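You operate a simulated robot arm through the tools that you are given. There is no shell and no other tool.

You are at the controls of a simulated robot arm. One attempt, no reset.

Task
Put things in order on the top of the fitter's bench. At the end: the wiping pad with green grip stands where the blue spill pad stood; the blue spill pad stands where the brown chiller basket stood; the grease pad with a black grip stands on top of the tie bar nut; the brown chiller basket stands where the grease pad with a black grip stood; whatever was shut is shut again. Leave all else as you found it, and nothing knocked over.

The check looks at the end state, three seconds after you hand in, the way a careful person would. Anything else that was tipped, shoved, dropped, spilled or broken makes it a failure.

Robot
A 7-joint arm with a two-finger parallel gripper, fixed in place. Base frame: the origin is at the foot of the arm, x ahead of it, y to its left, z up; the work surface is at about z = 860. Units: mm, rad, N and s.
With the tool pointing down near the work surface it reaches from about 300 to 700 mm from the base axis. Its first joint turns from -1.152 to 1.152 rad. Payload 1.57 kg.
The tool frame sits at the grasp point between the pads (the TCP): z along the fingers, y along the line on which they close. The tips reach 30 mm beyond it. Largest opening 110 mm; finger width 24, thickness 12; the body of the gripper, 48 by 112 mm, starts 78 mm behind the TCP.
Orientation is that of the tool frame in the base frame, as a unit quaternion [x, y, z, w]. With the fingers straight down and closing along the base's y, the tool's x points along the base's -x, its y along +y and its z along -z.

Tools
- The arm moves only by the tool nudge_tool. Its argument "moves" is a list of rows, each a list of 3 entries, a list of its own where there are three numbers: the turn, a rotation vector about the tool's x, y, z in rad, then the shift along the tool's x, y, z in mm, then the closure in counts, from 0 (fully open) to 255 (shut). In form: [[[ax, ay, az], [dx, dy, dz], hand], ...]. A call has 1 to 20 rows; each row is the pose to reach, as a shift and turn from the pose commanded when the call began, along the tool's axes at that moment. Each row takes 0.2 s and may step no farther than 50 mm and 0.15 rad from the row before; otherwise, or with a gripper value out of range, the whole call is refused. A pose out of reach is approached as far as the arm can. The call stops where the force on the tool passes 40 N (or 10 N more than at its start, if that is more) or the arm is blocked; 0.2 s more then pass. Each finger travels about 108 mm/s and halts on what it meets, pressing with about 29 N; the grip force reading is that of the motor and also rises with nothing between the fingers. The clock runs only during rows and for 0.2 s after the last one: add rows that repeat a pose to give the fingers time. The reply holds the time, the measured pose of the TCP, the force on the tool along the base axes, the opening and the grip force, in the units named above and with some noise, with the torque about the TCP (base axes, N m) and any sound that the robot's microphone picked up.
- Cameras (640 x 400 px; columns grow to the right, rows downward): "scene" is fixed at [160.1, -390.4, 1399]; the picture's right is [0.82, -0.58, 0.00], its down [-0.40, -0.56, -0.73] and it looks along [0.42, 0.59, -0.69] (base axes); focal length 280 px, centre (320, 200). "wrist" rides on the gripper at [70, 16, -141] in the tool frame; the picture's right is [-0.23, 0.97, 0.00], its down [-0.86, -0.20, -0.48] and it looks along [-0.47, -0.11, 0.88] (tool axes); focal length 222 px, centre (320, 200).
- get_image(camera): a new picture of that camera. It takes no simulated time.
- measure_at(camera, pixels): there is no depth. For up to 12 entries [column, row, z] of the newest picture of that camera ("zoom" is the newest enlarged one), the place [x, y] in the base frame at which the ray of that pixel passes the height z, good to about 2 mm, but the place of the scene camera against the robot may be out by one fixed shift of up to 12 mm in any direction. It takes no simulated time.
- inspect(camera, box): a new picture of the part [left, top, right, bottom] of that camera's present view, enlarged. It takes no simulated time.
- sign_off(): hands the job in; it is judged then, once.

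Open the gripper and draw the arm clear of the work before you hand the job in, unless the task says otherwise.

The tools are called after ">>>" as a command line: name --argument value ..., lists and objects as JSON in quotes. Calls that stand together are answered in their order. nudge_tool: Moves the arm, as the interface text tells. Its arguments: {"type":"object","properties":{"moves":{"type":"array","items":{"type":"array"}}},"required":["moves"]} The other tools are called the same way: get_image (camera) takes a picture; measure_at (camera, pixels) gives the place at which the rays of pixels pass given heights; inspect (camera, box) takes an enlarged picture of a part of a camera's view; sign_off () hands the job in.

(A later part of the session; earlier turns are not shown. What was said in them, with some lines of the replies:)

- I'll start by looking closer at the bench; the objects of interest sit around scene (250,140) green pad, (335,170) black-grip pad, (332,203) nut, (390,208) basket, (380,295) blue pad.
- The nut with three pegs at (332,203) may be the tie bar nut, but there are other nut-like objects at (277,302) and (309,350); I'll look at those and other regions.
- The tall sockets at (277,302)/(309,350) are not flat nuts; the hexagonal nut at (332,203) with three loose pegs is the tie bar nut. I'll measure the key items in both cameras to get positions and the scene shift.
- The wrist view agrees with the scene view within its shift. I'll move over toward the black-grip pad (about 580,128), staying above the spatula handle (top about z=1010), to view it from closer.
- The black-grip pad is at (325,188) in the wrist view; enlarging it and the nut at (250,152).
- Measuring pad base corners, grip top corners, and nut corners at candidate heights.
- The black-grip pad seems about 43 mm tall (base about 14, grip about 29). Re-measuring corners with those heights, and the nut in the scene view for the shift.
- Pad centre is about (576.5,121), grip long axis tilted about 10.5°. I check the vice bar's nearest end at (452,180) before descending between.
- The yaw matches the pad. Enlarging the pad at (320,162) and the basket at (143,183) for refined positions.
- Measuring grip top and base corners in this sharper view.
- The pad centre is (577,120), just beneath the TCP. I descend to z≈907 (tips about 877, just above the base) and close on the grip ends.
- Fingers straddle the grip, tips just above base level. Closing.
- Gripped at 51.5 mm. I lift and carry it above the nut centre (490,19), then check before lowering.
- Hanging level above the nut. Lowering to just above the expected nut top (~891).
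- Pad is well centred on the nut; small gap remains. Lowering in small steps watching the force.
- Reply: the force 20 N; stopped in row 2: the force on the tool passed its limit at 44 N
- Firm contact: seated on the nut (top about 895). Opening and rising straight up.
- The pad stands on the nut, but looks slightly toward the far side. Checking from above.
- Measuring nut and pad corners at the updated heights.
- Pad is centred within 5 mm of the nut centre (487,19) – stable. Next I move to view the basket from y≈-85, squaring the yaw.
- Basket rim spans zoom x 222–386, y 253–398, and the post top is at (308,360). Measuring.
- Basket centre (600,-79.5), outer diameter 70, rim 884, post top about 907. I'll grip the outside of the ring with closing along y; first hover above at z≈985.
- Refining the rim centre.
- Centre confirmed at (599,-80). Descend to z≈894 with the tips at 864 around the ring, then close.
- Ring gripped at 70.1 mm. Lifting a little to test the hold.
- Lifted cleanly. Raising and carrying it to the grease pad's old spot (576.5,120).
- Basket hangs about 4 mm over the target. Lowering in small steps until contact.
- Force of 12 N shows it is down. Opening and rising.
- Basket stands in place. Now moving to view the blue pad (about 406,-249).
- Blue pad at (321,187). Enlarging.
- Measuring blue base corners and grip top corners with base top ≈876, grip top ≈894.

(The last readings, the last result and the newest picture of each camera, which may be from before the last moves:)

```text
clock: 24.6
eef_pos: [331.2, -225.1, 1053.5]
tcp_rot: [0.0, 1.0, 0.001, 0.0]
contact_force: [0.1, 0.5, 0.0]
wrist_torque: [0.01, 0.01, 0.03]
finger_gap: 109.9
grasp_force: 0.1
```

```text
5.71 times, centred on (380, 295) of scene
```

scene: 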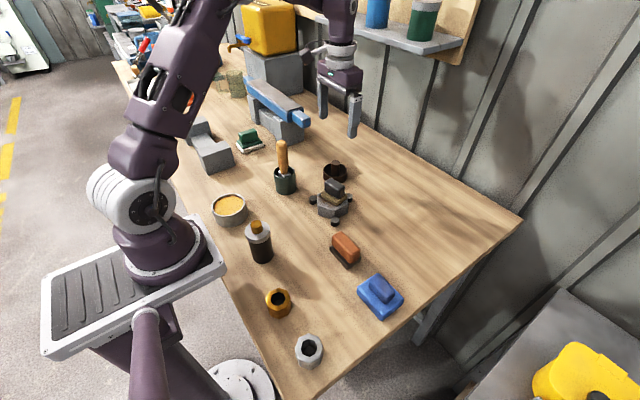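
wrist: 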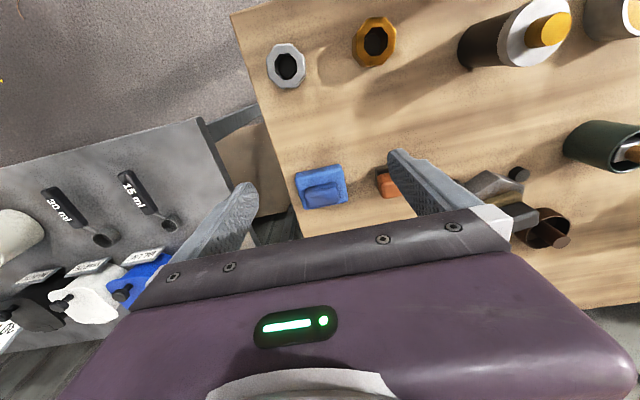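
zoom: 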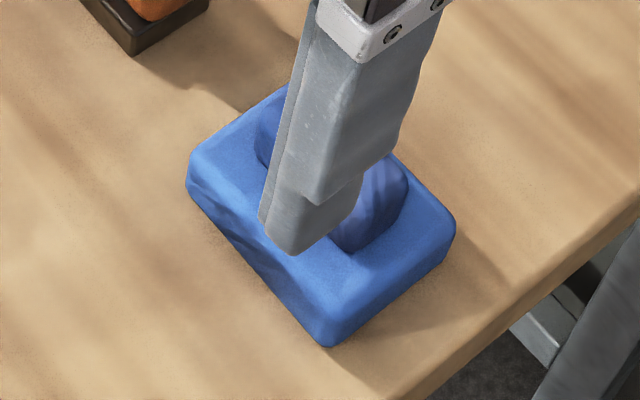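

The pad is square to the axes: base centre (412,-241), grip 35×48 at (413,-241). Moving above it to z≈965.

>>> nudge_tool --moves '[[[0, 0, 0], [-30, -6, 30], 0], [[0, 0, 0], [-60, -12, 55], 0], [[0, 0, 0], [-81.3, -16, 80], 0], [[0, 0, 0], [-81.3, -16, 90], 0], [[0, 0, 0], [-81.3, -16, 90], 0]]'

>>> get_image --camera "wrist"

>>> inspect --camera "wrist" --box '[260, 100, 380, 200]'

>>> measure_at --camera "zoom" --pixels '[[320, 200, 894], [100, 100, 876], [500, 100, 876]]'

```text
clock: 25.8
eef_pos: [412.0, -240.2, 964.2]
tcp_rot: [-0.001, 1.0, 0.0, 0.001]
contact_force: [-0.3, -0.2, -1.3]
wrist_torque: [-0.02, -0.01, -0.01]
finger_gap: 110.2
grasp_force: 0.1
```

```text
taken
```

wrist: 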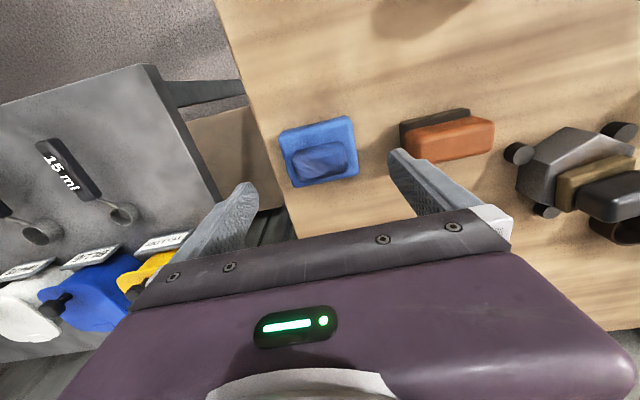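

```text
4.00 times, centred on (320, 150) of wrist
```

zoom: 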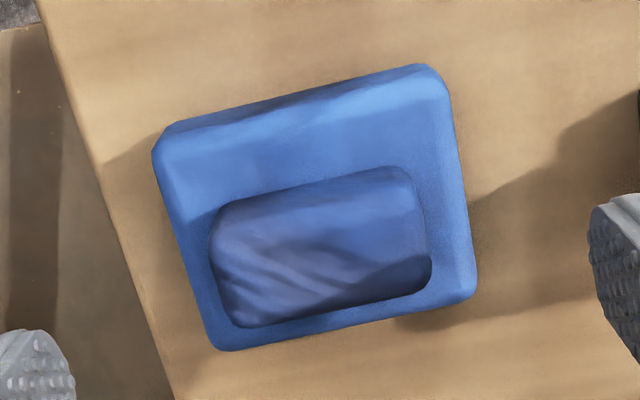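

```text
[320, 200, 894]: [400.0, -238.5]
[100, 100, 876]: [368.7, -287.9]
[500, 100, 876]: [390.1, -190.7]
```

Re-measuring the grip and the neighbour's near edge from here.

>>> measure_at --camera "zoom" --pixels '[[212, 205, 894], [405, 168, 894], [432, 285, 894], [235, 328, 894], [152, 155, 872], [440, 70, 872], [476, 292, 872], [215, 348, 872]]'

>>> measure_at --camera "wrist" --pixels '[[400, 126, 868], [406, 158, 880]]'

```text
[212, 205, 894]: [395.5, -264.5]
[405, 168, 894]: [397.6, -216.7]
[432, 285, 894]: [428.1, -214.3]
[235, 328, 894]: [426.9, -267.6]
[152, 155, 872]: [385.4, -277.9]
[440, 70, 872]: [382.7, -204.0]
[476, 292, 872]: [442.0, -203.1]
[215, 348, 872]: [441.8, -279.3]
```

```text
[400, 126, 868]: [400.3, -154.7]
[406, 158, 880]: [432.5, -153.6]
```

Grip centre (412,-241), right under the TCP. Narrowing to ~80 mm, descending to z≈908, then closing.

>>> nudge_tool --moves '[[[0, 0, 0], [-0.5, -0.8, 0], 70], [[0, 0, 0], [-0.5, -0.8, 30], 70], [[0, 0, 0], [-0.5, -0.8, 50], 70], [[0, 0, 0], [-0.5, -0.8, 56], 70], [[0, 0, 0], [-0.5, -0.8, 56], 70]]'

>>> get_image --camera "wrist"

>>> inspect --camera "scene" --box '[330, 220, 430, 330]'

```text
clock: 27.0
eef_pos: [413.4, -241.6, 908.1]
tcp_rot: [0.001, 1.0, 0.0, 0.0]
contact_force: [0.2, 0.6, 0.5]
wrist_torque: [0.0, -0.02, -0.04]
finger_gap: 79.7
grasp_force: 0.1
```

```text
taken
```

wrist: 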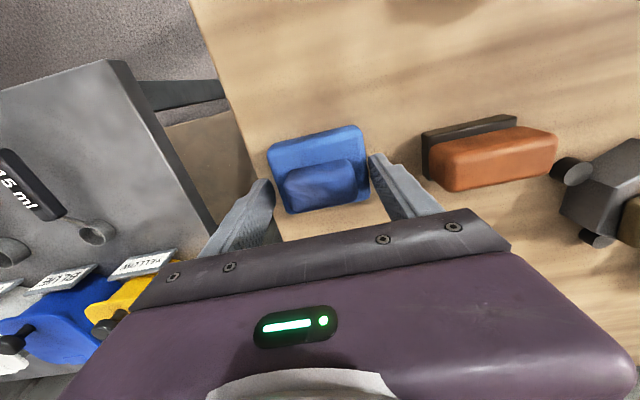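

```text
3.64 times, centred on (380, 275) of scene
```

zoom: 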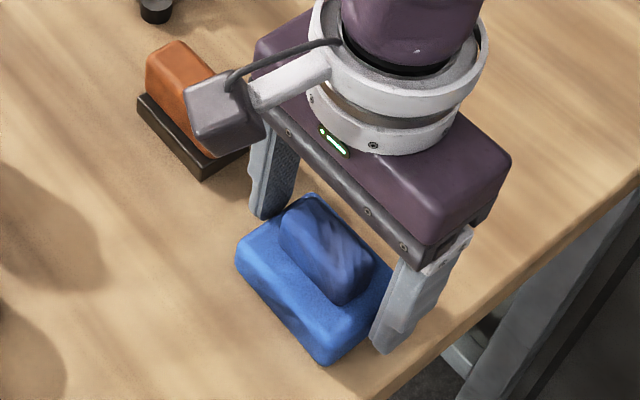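

Fingers straddle the pad; closing and watching the gap (should stop near 48, not 75).

>>> nudge_tool --moves '[[[0, 0, 0], [0, 0, 0], 110], [[0, 0, 0], [0, 0, 0], 255], [[0, 0, 0], [0, 0, 0], 255], [[0, 0, 0], [0, 0, 0], 255]]'

>>> inspect --camera "scene" --box '[330, 220, 430, 330]'

```text
clock: 28.0
eef_pos: [413.5, -242.0, 908.2]
tcp_rot: [0.0, 1.0, 0.0, 0.001]
contact_force: [0.3, -0.1, -0.1]
wrist_torque: [0.01, -0.01, -0.01]
finger_gap: 74.2
grasp_force: 28.9
```

```text
3.64 times, centred on (380, 275) of scene
```

zoom: 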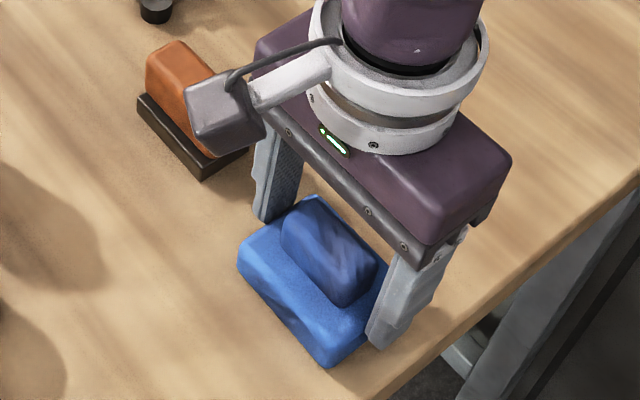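

It stopped at 74.2, i.e. on the base, so the base is taller than estimated. I'll open slightly, lower to z≈894 and grip the base's sides properly instead.

>>> nudge_tool --moves '[[[0, 0, 0], [0, 0, 0], 60], [[0, 0, 0], [0, 0, 0], 60], [[0, 0, 0], [0, 0, 7], 60], [[0, 0, 0], [0, 0, 14], 60], [[0, 0, 0], [0, 0, 14], 60], [[0, 0, 0], [0, 0, 14], 255], [[0, 0, 0], [0, 0, 14], 255], [[0, 0, 0], [0, 0, 14], 255]]'

>>> get_image --camera "wrist"

>>> inspect --camera "scene" --box '[330, 220, 430, 330]'

```text
clock: 29.8
eef_pos: [413.9, -241.5, 893.2]
tcp_rot: [0.001, 1.0, 0.0, 0.001]
contact_force: [0.9, 0.4, -0.6]
wrist_torque: [-0.02, -0.01, -0.03]
finger_gap: 74.2
grasp_force: 29.6
```

```text
taken
```

wrist: 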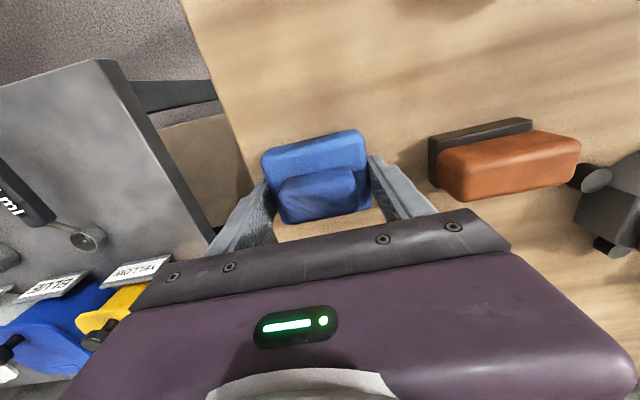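

```text
3.64 times, centred on (380, 275) of scene
```

zoom: 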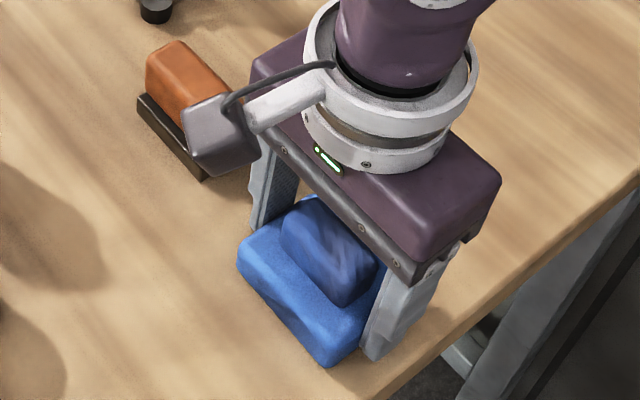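

Solid grip on the base sides. Lifting and carrying to the basket's old spot (599.5,-80).

>>> nudge_tool --moves '[[[0, 0, 0], [0, 0, -15], 255], [[0, 0, 0], [0, 0, -45], 255], [[0, 0, 0], [0, 0, -75], 255], [[0, 0, 0], [-26, 23, -75], 255], [[0, 0, 0], [-57, 50, -75], 255], [[0, 0, 0], [-88, 77, -75], 255], [[0, 0, 0], [-119, 104, -75], 255], [[0, 0, 0], [-150, 130, -75], 255], [[0, 0, 0], [-175, 151, -75], 255], [[0, 0, 0], [-186.3, 161.5, -75], 255], [[0, 0, 0], [-186.3, 161.5, -75], 255], [[0, 0, 0], [-186.3, 161.5, -40], 255], [[0, 0, 0], [-186.3, 161.5, -15], 255], [[0, 0, 0], [-186.3, 161.5, -5], 255], [[0, 0, 0], [-186.3, 161.5, -5], 255]]'

>>> get_image --camera "wrist"

>>> inspect --camera "scene" --box '[320, 140, 450, 240]'

```text
clock: 33.0
eef_pos: [598.9, -80.7, 898.9]
tcp_rot: [0.0, 1.0, 0.0, 0.001]
contact_force: [-0.7, 0.4, -0.6]
wrist_torque: [0.05, -0.04, 0.01]
finger_gap: 74.0
grasp_force: 29.4
```

```text
taken
```

wrist: 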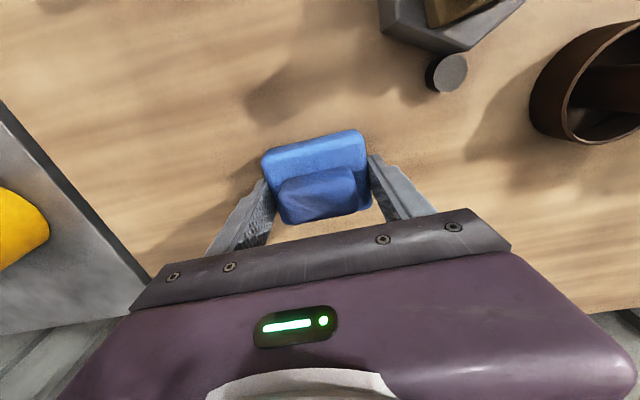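

```text
4.00 times, centred on (385, 190) of scene
```

zoom: 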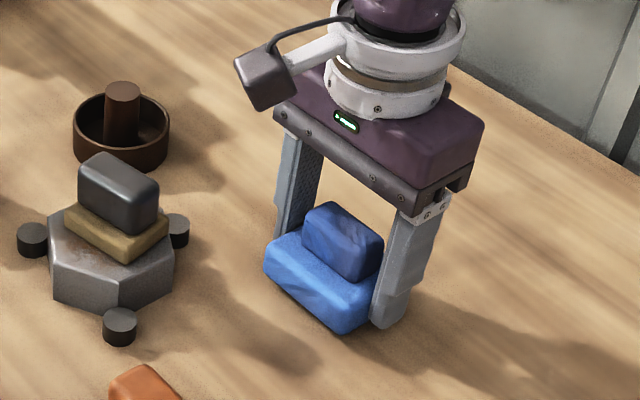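

Pad is about 5 mm above the bench at the target. Lowering gently to contact.

>>> nudge_tool --moves '[[[0, 0, 0], [0, 0, 2], 255], [[0, 0, 0], [0, 0, 4], 255], [[0, 0, 0], [0, 0, 4], 255]]'

>>> nudge_tool --moves '[[[0, 0, 0], [0, 0, 1.2], 255], [[0, 0, 0], [0, 0, 1.2], 255]]'

```text
clock: 33.8
eef_pos: [599.3, -79.1, 895.9]
tcp_rot: [0.001, 1.0, 0.0, 0.002]
contact_force: [0.0, 0.0, -1.2]
wrist_torque: [-0.02, 0.01, -0.02]
finger_gap: 73.8
grasp_force: 29.6
```

```text
clock: 34.4
eef_pos: [599.7, -78.8, 894.2]
tcp_rot: [0.0, 1.0, 0.0, 0.001]
contact_force: [0.3, -0.8, -0.1]
wrist_torque: [-0.05, -0.03, 0.01]
finger_gap: 73.8
grasp_force: 29.4
```

>>> nudge_tool --moves '[[[0, 0, 0], [0, 0, 1], 255], [[0, 0, 0], [0, 0, 1], 255]]'

```text
clock: 35.0
eef_pos: [599.1, -79.6, 894.3]
tcp_rot: [0.001, 1.0, 0.0, 0.002]
contact_force: [-1.2, -0.1, 9.0]
wrist_torque: [0.0, 0.11, -0.02]
finger_gap: 74.2
grasp_force: 29.4
```

Contact force 9 N: it is down. Opening and rising to z≈1060.

>>> nudge_tool --moves '[[[0, 0, 0], [0, 0, -0.3], 60], [[0, 0, 0], [0, 0, -0.3], 0], [[0, 0, 0], [0, 0, -0.3], 0], [[0, 0, 0], [0, 0, -40], 0], [[0, 0, 0], [0, 0, -85], 0], [[0, 0, 0], [0, 0, -130], 0], [[0, 0, 0], [0, 0, -170], 0], [[0, 0, 0], [0, 0, -170], 0]]'

>>> get_image --camera "scene"

>>> get_image --camera "wrist"

```text
clock: 36.8
eef_pos: [597.8, -79.4, 1062.8]
tcp_rot: [0.001, 1.0, 0.0, 0.001]
contact_force: [-0.6, -0.6, 0.0]
wrist_torque: [0.01, 0.02, -0.02]
finger_gap: 109.9
grasp_force: 0.0
```

```text
taken
```

scene: 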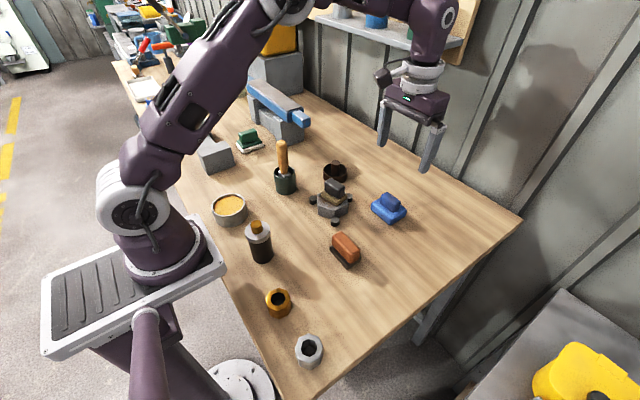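

```text
taken
```

wrist: 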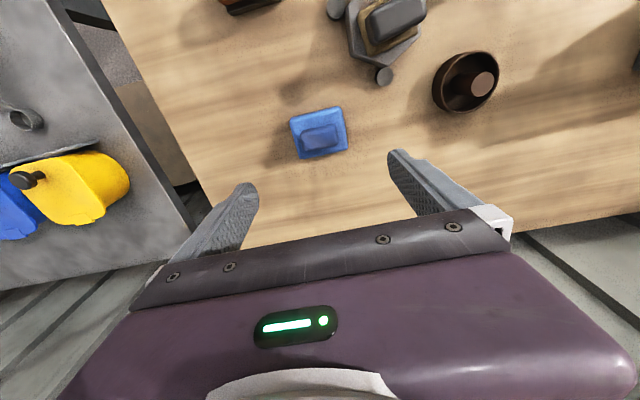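

All three are placed. Now I go to view the green-grip pad (about 442,432), travelling at z≈1105 above everything.

>>> nudge_tool --moves '[[[0, 0, 0], [0, 0, -42], 0], [[0, 0, 0], [20, 38, -42], 0], [[0, 0, 0], [40, 76, -42], 0], [[0, 0, 0], [60, 114, -42], 0], [[0, 0, 0], [80, 152, -42], 0], [[0, 0, 0], [100, 190, -42], 0], [[0, 0, 0], [120, 228, -42], 0], [[0, 0, 0], [140, 266, -42], 0], [[0, 0, 0], [160, 304, -42], 0], [[0, 0, 0], [180, 342, -42], 0], [[0, 0, 0], [200, 380, -42], 0], [[0, 0, 0], [220, 418, -42], 0], [[0, 0, 0], [240, 456, -42], 0], [[0, 0, 0], [248, 469, -42], 0], [[0, 0, 0], [248, 469, -42], 0]]'

>>> get_image --camera "wrist"

>>> get_image --camera "scene"

```text
clock: 40.0
eef_pos: [349.2, 388.2, 1104.8]
tcp_rot: [0.0, 1.0, 0.001, 0.001]
contact_force: [-0.6, -0.5, -0.2]
wrist_torque: [0.01, 0.0, -0.03]
finger_gap: 109.9
grasp_force: 0.1
```

```text
taken
```

wrist: 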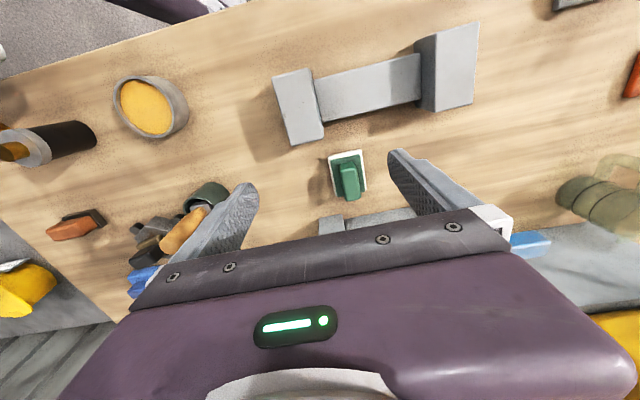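

```text
taken
```

scene: 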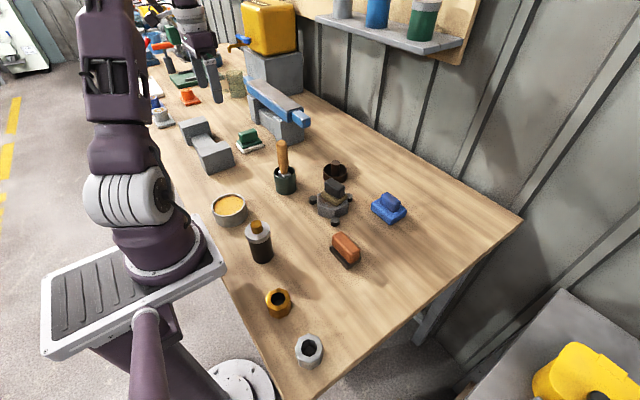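

Green pad at (347,176) between the grey block and vice. Enlarging in both cameras.

>>> inspect --camera "scene" --box '[220, 115, 280, 160]'

>>> inspect --camera "wrist" --box '[310, 130, 406, 220]'

```text
8.89 times, centred on (250, 138) of scene
```

zoom: 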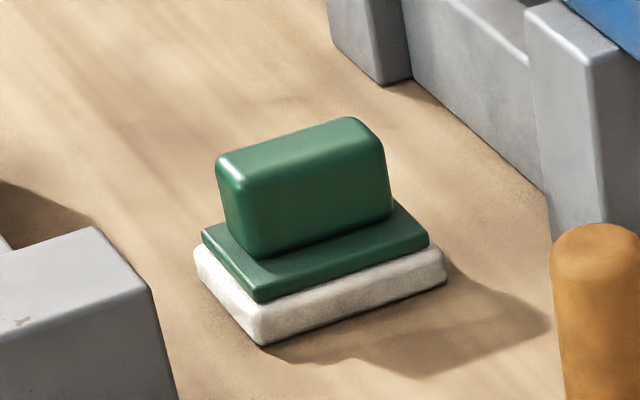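

```text
4.44 times, centred on (358, 175) of wrist
```

zoom: 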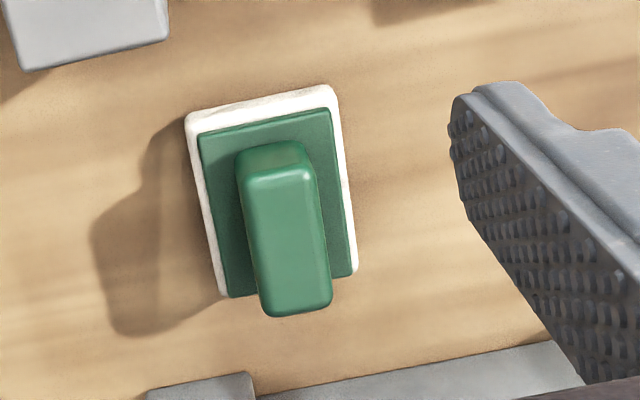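

Measuring white base (z≈874), green plate (≈883) and grip top (≈917) corners.

>>> measure_at --camera "zoom" --pixels '[[187, 118, 872], [332, 86, 872], [358, 268, 872], [222, 296, 872], [200, 138, 883], [328, 110, 883], [355, 272, 883], [230, 297, 883], [242, 178, 917], [314, 172, 917], [332, 303, 917], [264, 316, 917]]'

>>> measure_at --camera "wrist" --pixels '[[324, 142, 900], [279, 146, 860], [329, 218, 900], [415, 207, 900], [415, 207, 940], [510, 240, 960]]'

```text
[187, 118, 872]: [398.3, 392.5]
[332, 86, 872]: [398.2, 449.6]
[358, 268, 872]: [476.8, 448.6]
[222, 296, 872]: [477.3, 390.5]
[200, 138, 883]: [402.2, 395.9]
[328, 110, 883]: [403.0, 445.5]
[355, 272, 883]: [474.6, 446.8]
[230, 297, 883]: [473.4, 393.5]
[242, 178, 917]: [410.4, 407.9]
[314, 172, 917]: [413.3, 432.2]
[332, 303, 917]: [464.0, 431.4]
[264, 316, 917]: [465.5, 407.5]
```

```text
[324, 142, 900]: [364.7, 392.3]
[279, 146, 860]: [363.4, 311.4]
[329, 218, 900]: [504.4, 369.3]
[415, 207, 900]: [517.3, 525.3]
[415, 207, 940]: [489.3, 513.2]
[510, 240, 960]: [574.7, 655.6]
```

Pad is axis-aligned: base 78×58 centred (437.6,420.5), grip 52×24 at (438,420). I hover above with a narrower opening, then check.

>>> nudge_tool --moves '[[[0, 0, 0], [-40, 15, 0], 70], [[0, 0, 0], [-75, 27, 10], 70], [[0, 0, 0], [-89, 32, 50], 70], [[0, 0, 0], [-89, 32, 95], 70], [[0, 0, 0], [-89, 32, 130], 70], [[0, 0, 0], [-89, 32, 130], 70]]'

>>> get_image --camera "wrist"

>>> inspect --camera "wrist" --box '[260, 90, 380, 200]'

>>> inspect --camera "scene" --box '[180, 50, 320, 170]'

```text
clock: 41.4
eef_pos: [440.1, 420.6, 975.3]
tcp_rot: [0.0, 1.0, 0.0, 0.0]
contact_force: [-0.6, -0.3, -0.4]
wrist_torque: [0.01, 0.0, -0.03]
finger_gap: 79.7
grasp_force: 0.0
```

```text
taken
```

wrist: 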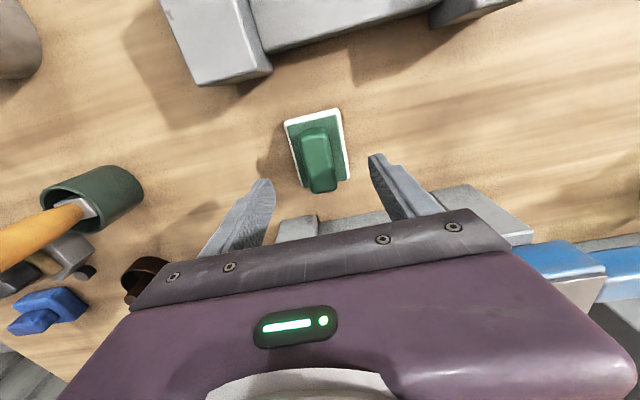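

```text
3.64 times, centred on (320, 145) of wrist
```

zoom: 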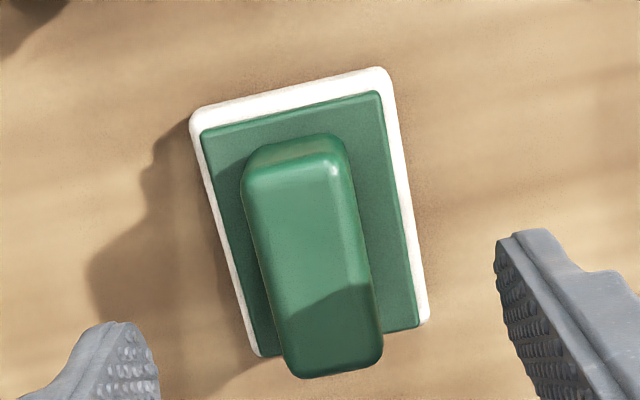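

```text
3.33 times, centred on (250, 110) of scene
```

zoom: 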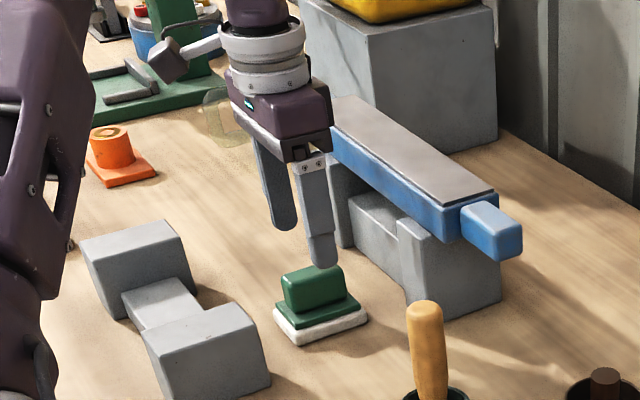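

Measuring the grip again and the clearance to the vice bar near (525,243).

>>> measure_at --camera "wrist" --pixels '[[298.8, 142.3, 917], [325.5, 135.4, 917], [337.3, 187.6, 917], [311.8, 193.1, 917], [284.8, 122.5, 872], [337.9, 109.3, 872], [349.7, 176.6, 872], [303, 186.8, 872], [520, 243, 970], [600, 238, 970], [450, 186, 920], [277, 240, 920]]'

```text
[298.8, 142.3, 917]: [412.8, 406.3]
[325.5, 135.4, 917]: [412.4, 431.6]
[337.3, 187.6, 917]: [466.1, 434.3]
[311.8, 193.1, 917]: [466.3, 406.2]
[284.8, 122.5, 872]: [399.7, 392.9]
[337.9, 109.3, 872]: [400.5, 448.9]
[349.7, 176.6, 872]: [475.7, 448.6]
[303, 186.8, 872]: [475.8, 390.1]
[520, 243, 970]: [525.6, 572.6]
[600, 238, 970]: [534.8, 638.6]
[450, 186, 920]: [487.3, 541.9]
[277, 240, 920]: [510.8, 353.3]
```

TCP is aligned with the grip (439,420) and the hand clears the bar (x≥510). Descending to z≈917 and closing.

>>> nudge_tool --moves '[[[0, 0, 0], [1, -0.7, 25], 70], [[0, 0, 0], [1, -0.7, 48], 70], [[0, 0, 0], [1, -0.7, 57.5], 70], [[0, 0, 0], [1, -0.7, 57.5], 70]]'

>>> inspect --camera "scene" --box '[210, 80, 300, 160]'

>>> get_image --camera "wrist"

```text
clock: 42.4
eef_pos: [439.5, 419.9, 917.7]
tcp_rot: [0.0, 1.0, 0.0, 0.001]
contact_force: [-0.3, 0.7, -0.8]
wrist_torque: [0.02, 0.02, -0.01]
finger_gap: 79.8
grasp_force: 0.0
```

```text
5.00 times, centred on (255, 120) of scene
```

zoom: 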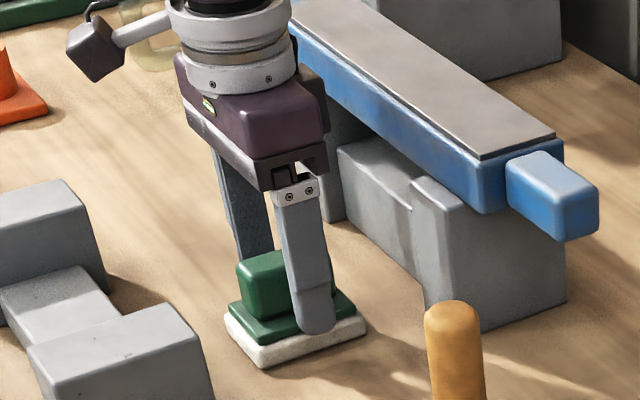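

```text
taken
```

wrist: 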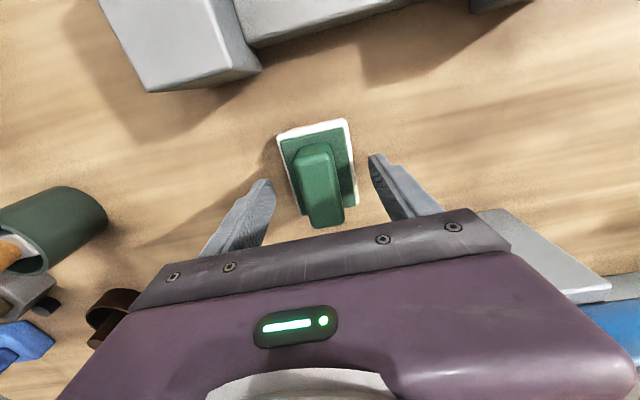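

Fingers flank the grip. Closing; the gap should end near 24–26 mm.

>>> nudge_tool --moves '[[[0, 0, 0], [0, 0, 0], 140], [[0, 0, 0], [0, 0, 0], 255], [[0, 0, 0], [0, 0, 0], 255], [[0, 0, 0], [0, 0, 0], 255]]'

>>> inspect --camera "scene" --box '[210, 80, 300, 160]'

```text
clock: 43.4
eef_pos: [438.0, 420.2, 917.1]
tcp_rot: [0.001, 1.0, 0.0, 0.001]
contact_force: [-0.1, 0.2, -0.5]
wrist_torque: [-0.05, -0.02, 0.02]
finger_gap: 27.3
grasp_force: 28.7
```

```text
5.00 times, centred on (255, 120) of scene
```

zoom: 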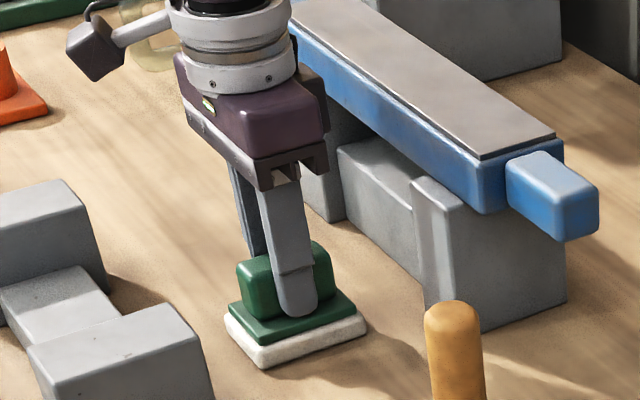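

Gripped at 27.3. Lifting straight up to z≈1125.

>>> nudge_tool --moves '[[[0, 0, 0], [0, 0, -12], 255], [[0, 0, 0], [0, 0, -40], 255], [[0, 0, 0], [0, 0, -80], 255], [[0, 0, 0], [0, 0, -120], 255], [[0, 0, 0], [0, 0, -160], 255], [[0, 0, 0], [0, 0, -195], 255], [[0, 0, 0], [0, 0, -208], 255], [[0, 0, 0], [0, 0, -208], 255]]'

>>> get_image --camera "wrist"

>>> get_image --camera "scene"

```text
clock: 45.2
eef_pos: [438.1, 419.9, 1124.5]
tcp_rot: [0.0, 1.0, -0.001, 0.001]
contact_force: [0.5, -0.8, -0.3]
wrist_torque: [0.01, -0.05, 0.04]
finger_gap: 26.9
grasp_force: 28.6
```

```text
taken
```

wrist: 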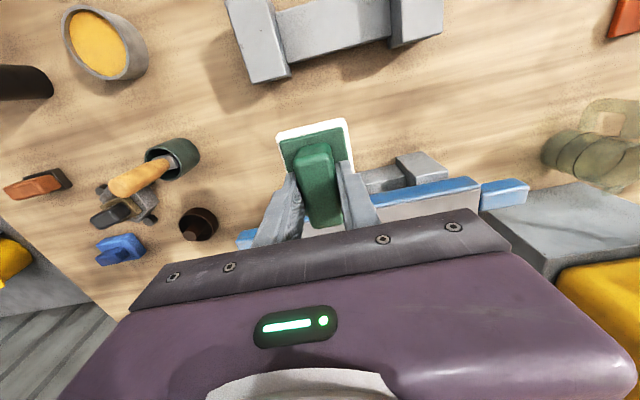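

```text
taken
```

scene: 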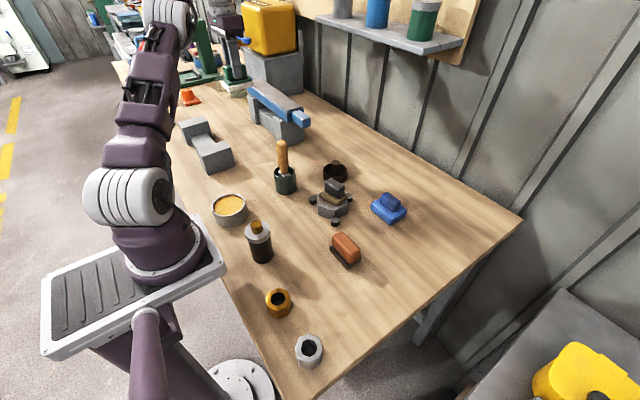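

The pad hangs level. Carrying it in an arc clear of the spatula handle to the blue pad's old spot (412.5,-241).

>>> nudge_tool --moves '[[[0, 0, 0], [-15, -42, 0], 255], [[0, 0, 0], [-30, -84, 0], 255], [[0, 0, 0], [-45, -126, 0], 255], [[0, 0, 0], [-60, -168, 0], 255], [[0, 0, 0], [-67, -214, 0], 255], [[0, 0, 0], [-72, -260, 0], 255], [[0, 0, 0], [-72, -306, 0], 255], [[0, 0, 0], [-67, -352, 0], 255], [[0, 0, 0], [-58, -397, 0], 255], [[0, 0, 0], [-47, -441, 0], 255], [[0, 0, 0], [-35, -485, 0], 255], [[0, 0, 0], [-21, -528, 0], 255], [[0, 0, 0], [-6, -572, 0], 255], [[0, 0, 0], [10, -616, 0], 255], [[0, 0, 0], [23, -650, 0], 255], [[0, 0, 0], [25.6, -661, 0], 255], [[0, 0, 0], [25.6, -661, 0], 255], [[0, 0, 0], [25.6, -661, 0], 255]]'

>>> get_image --camera "wrist"

>>> get_image --camera "scene"

```text
clock: 49.0
eef_pos: [413.4, -239.5, 1124.5]
tcp_rot: [0.0, 1.0, 0.0, 0.0]
contact_force: [0.0, 0.0, -0.8]
wrist_torque: [0.01, 0.02, 0.02]
finger_gap: 27.2
grasp_force: 28.7
```

```text
taken
```

wrist: 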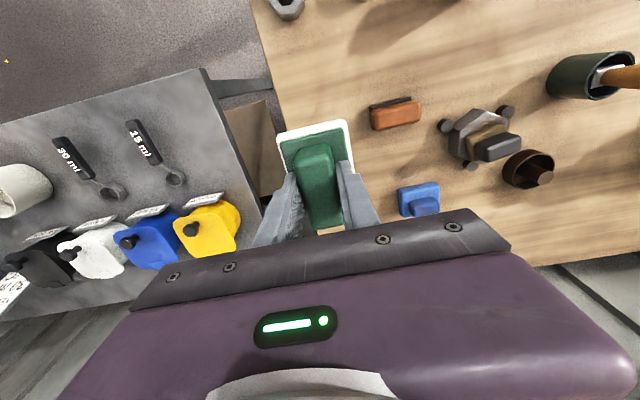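

```text
taken
```

scene: 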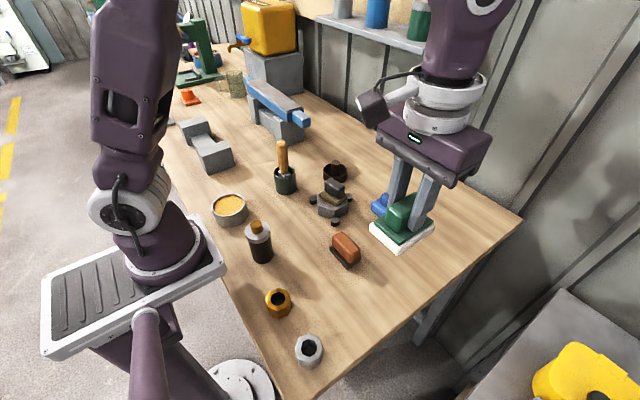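

Above the target. Lowering to about 6 mm over the bench.

>>> nudge_tool --moves '[[[0, 0, 0], [0.5, -1, 40], 255], [[0, 0, 0], [0.5, -1, 80], 255], [[0, 0, 0], [0.5, -1, 120], 255], [[0, 0, 0], [0.5, -1, 155], 255], [[0, 0, 0], [0.5, -1, 185], 255], [[0, 0, 0], [0.5, -1, 201], 255], [[0, 0, 0], [0.5, -1, 201], 255]]'

>>> get_image --camera "wrist"

>>> inspect --camera "scene" --box '[320, 210, 450, 330]'

```text
clock: 50.6
eef_pos: [413.0, -242.1, 922.6]
tcp_rot: [-0.001, 1.0, 0.0, 0.001]
contact_force: [0.2, 0.7, -0.3]
wrist_torque: [-0.01, 0.0, 0.02]
finger_gap: 26.8
grasp_force: 29.0
```

```text
taken
```

wrist: 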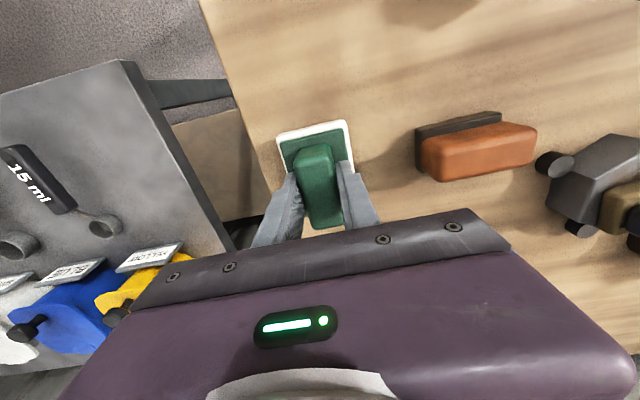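

```text
3.33 times, centred on (385, 270) of scene
```

zoom: 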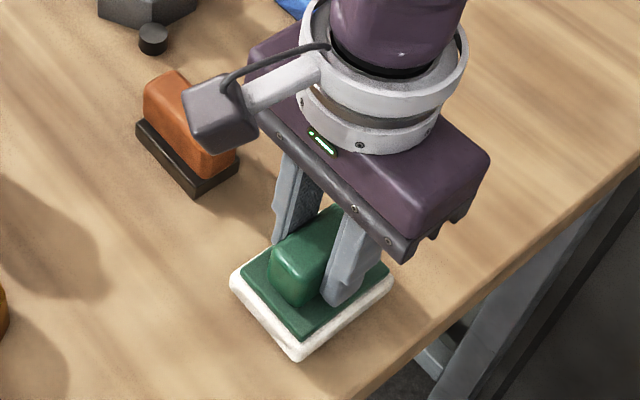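

Clear of the orange pad and the bench edge. Lowering gently to contact.

>>> nudge_tool --moves '[[[0, 0, 0], [0, 0, 2.5], 255], [[0, 0, 0], [0, 0, 4.5], 255], [[0, 0, 0], [0, 0, 4.5], 255]]'

>>> nudge_tool --moves '[[[0, 0, 0], [0, 0, 1], 255], [[0, 0, 0], [0, 0, 1], 255]]'

```text
clock: 51.4
eef_pos: [413.4, -241.2, 919.5]
tcp_rot: [0.0, 1.0, 0.0, 0.0]
contact_force: [0.1, 0.0, -1.5]
wrist_torque: [-0.01, 0.03, 0.04]
finger_gap: 27.2
grasp_force: 28.9
```

```text
clock: 52.0
eef_pos: [413.1, -241.4, 917.3]
tcp_rot: [0.0, 1.0, 0.001, 0.002]
contact_force: [0.2, -0.4, -0.5]
wrist_torque: [0.01, -0.04, 0.03]
finger_gap: 27.3
grasp_force: 29.1
```

>>> nudge_tool --moves '[[[0, 0, 0], [0, 0, 1], 255], [[0, 0, 0], [0, 0, 1], 255]]'

```text
clock: 52.6
eef_pos: [412.8, -241.6, 916.1]
tcp_rot: [0.0, 1.0, 0.0, 0.001]
contact_force: [0.0, -0.1, 0.9]
wrist_torque: [0.01, -0.01, 0.02]
finger_gap: 27.1
grasp_force: 29.0
```

>>> nudge_tool --moves '[[[0, 0, 0], [0, 0, 0.7], 255], [[0, 0, 0], [0, 0, 0.7], 255]]'

```text
clock: 53.2
eef_pos: [412.9, -243.4, 915.8]
tcp_rot: [0.0, 1.0, 0.0, 0.001]
contact_force: [-1.6, 3.7, 26.0]
wrist_torque: [0.02, 0.36, -0.06]
finger_gap: 27.2
grasp_force: 29.5
```

26 N: it stands on the bench. Opening moderately and rising straight up.

>>> nudge_tool --moves '[[[0, 0, 0], [0, 0, -0.7], 180], [[0, 0, 0], [0, 0, -0.7], 90], [[0, 0, 0], [0, 0, -0.7], 70], [[0, 0, 0], [0, 0, -0.7], 70], [[0, 0, 0], [0, 0, -40], 70], [[0, 0, 0], [0, 0, -85], 70], [[0, 0, 0], [0, 0, -130], 70], [[0, 0, 0], [0, 0, -175], 70], [[0, 0, 0], [0, 0, -200], 0], [[0, 0, 0], [0, 0, -200], 0]]'

>>> get_image --camera "wrist"

>>> get_image --camera "scene"

```text
clock: 55.4
eef_pos: [412.7, -240.4, 1115.4]
tcp_rot: [0.001, 1.0, 0.0, 0.001]
contact_force: [-1.3, -0.2, -1.0]
wrist_torque: [0.0, -0.02, -0.01]
finger_gap: 109.8
grasp_force: 0.1
```

```text
taken
```

wrist: 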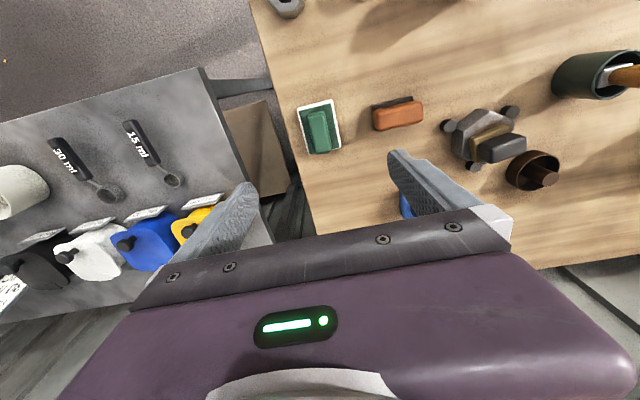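

```text
taken
```

scene: 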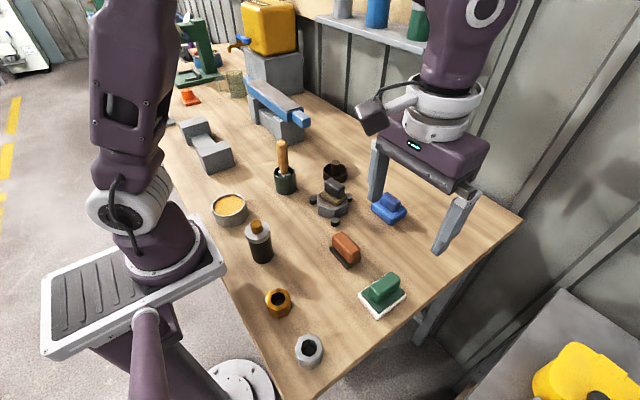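

All four stand in place. Drawing the arm back to its start pose and checking the final layout.

>>> nudge_tool --moves '[[[0, 0, 0], [-12, 35, -32], 0], [[0, 0, 0], [-26, 78, -32], 0], [[0, 0, 0], [-40, 121, -32], 0], [[0, 0, 0], [-55, 164, -32], 0], [[0, 0, 0], [-71, 209, -32], 0], [[0, 0, 0], [-71, 209, -32], 0]]'

>>> get_image --camera "wrist"

>>> inspect --camera "scene" --box '[270, 140, 440, 330]'

>>> get_image --camera "scene"

>>> measure_at --camera "scene" --pixels '[[390, 211, 868], [381, 300, 868], [335, 175, 870]]'

```text
clock: 56.8
eef_pos: [482.0, -30.5, 1146.3]
tcp_rot: [0.001, 1.0, -0.001, 0.001]
contact_force: [-0.1, 0.2, 0.4]
wrist_torque: [0.02, 0.01, 0.03]
finger_gap: 110.0
grasp_force: 0.1
```

```text
taken
```

wrist: 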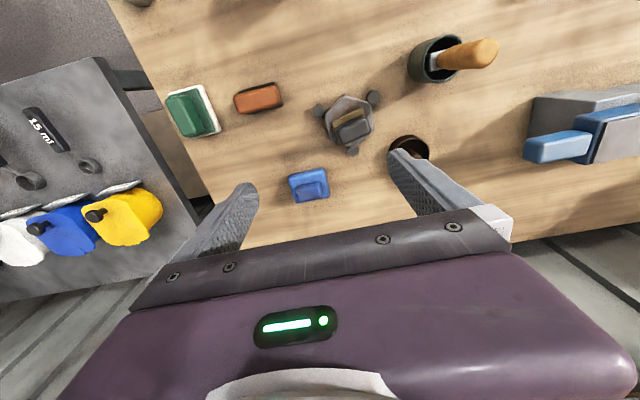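

```text
2.11 times, centred on (355, 235) of scene
```

zoom: 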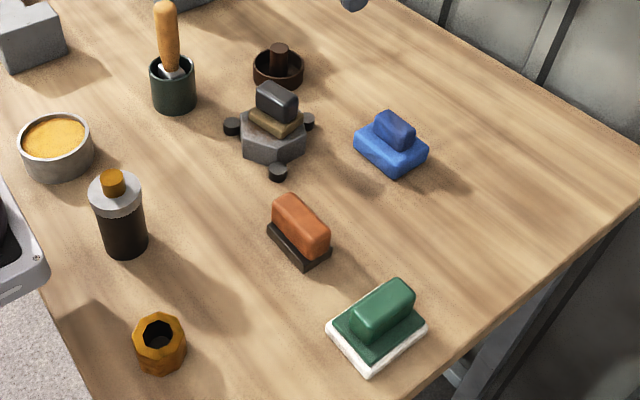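

```text
taken
```

scene: 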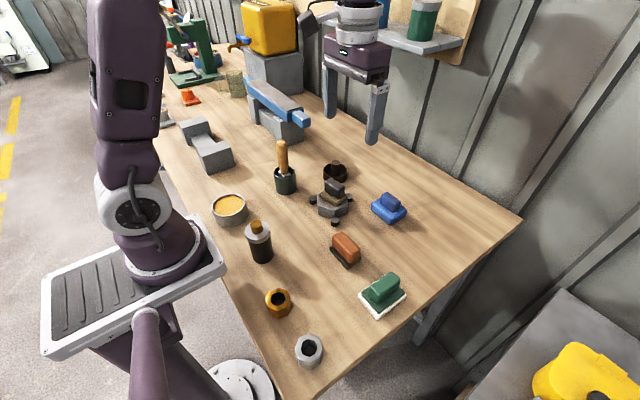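

```text
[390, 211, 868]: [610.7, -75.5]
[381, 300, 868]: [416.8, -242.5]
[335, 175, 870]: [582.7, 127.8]
```

The final pictures show every item where it belongs: green pad at (381,298), blue pad at (390,208), basket at (335,171), and the black-grip pad on the nut at (332,195). Everything else is unmoved and the arm is clear with the gripper open, so I'm handing in.

>>> sign_off

```text
The job is handed in.
```

All four items are where you asked, the arm is back near its start pose with the gripper open, and the job is handed in. The result of the check hasn't come back.

- **Grease pad with black grip:** it stands on the tie bar nut, about 5 mm off the nut's centre. I took the flat hexagonal nut with three pegs beside it to be the tie bar nut, not the two taller sockets near the bench edge.
- **Brown chiller basket:** it stands where the grease pad was, within a few millimetres.
- **Blue spill pad:** it stands where the basket was, within a few millimetres. My first grip closed on its base instead of its handle, so I lowered the fingers and lifted it by the base.
- **Wiping pad with green grip:** it stands where the blue pad was, within a few millimetres.

I found nothing on the bench that had been shut, so there was nothing to close again. In the last pictures, everything else looked unmoved and upright.
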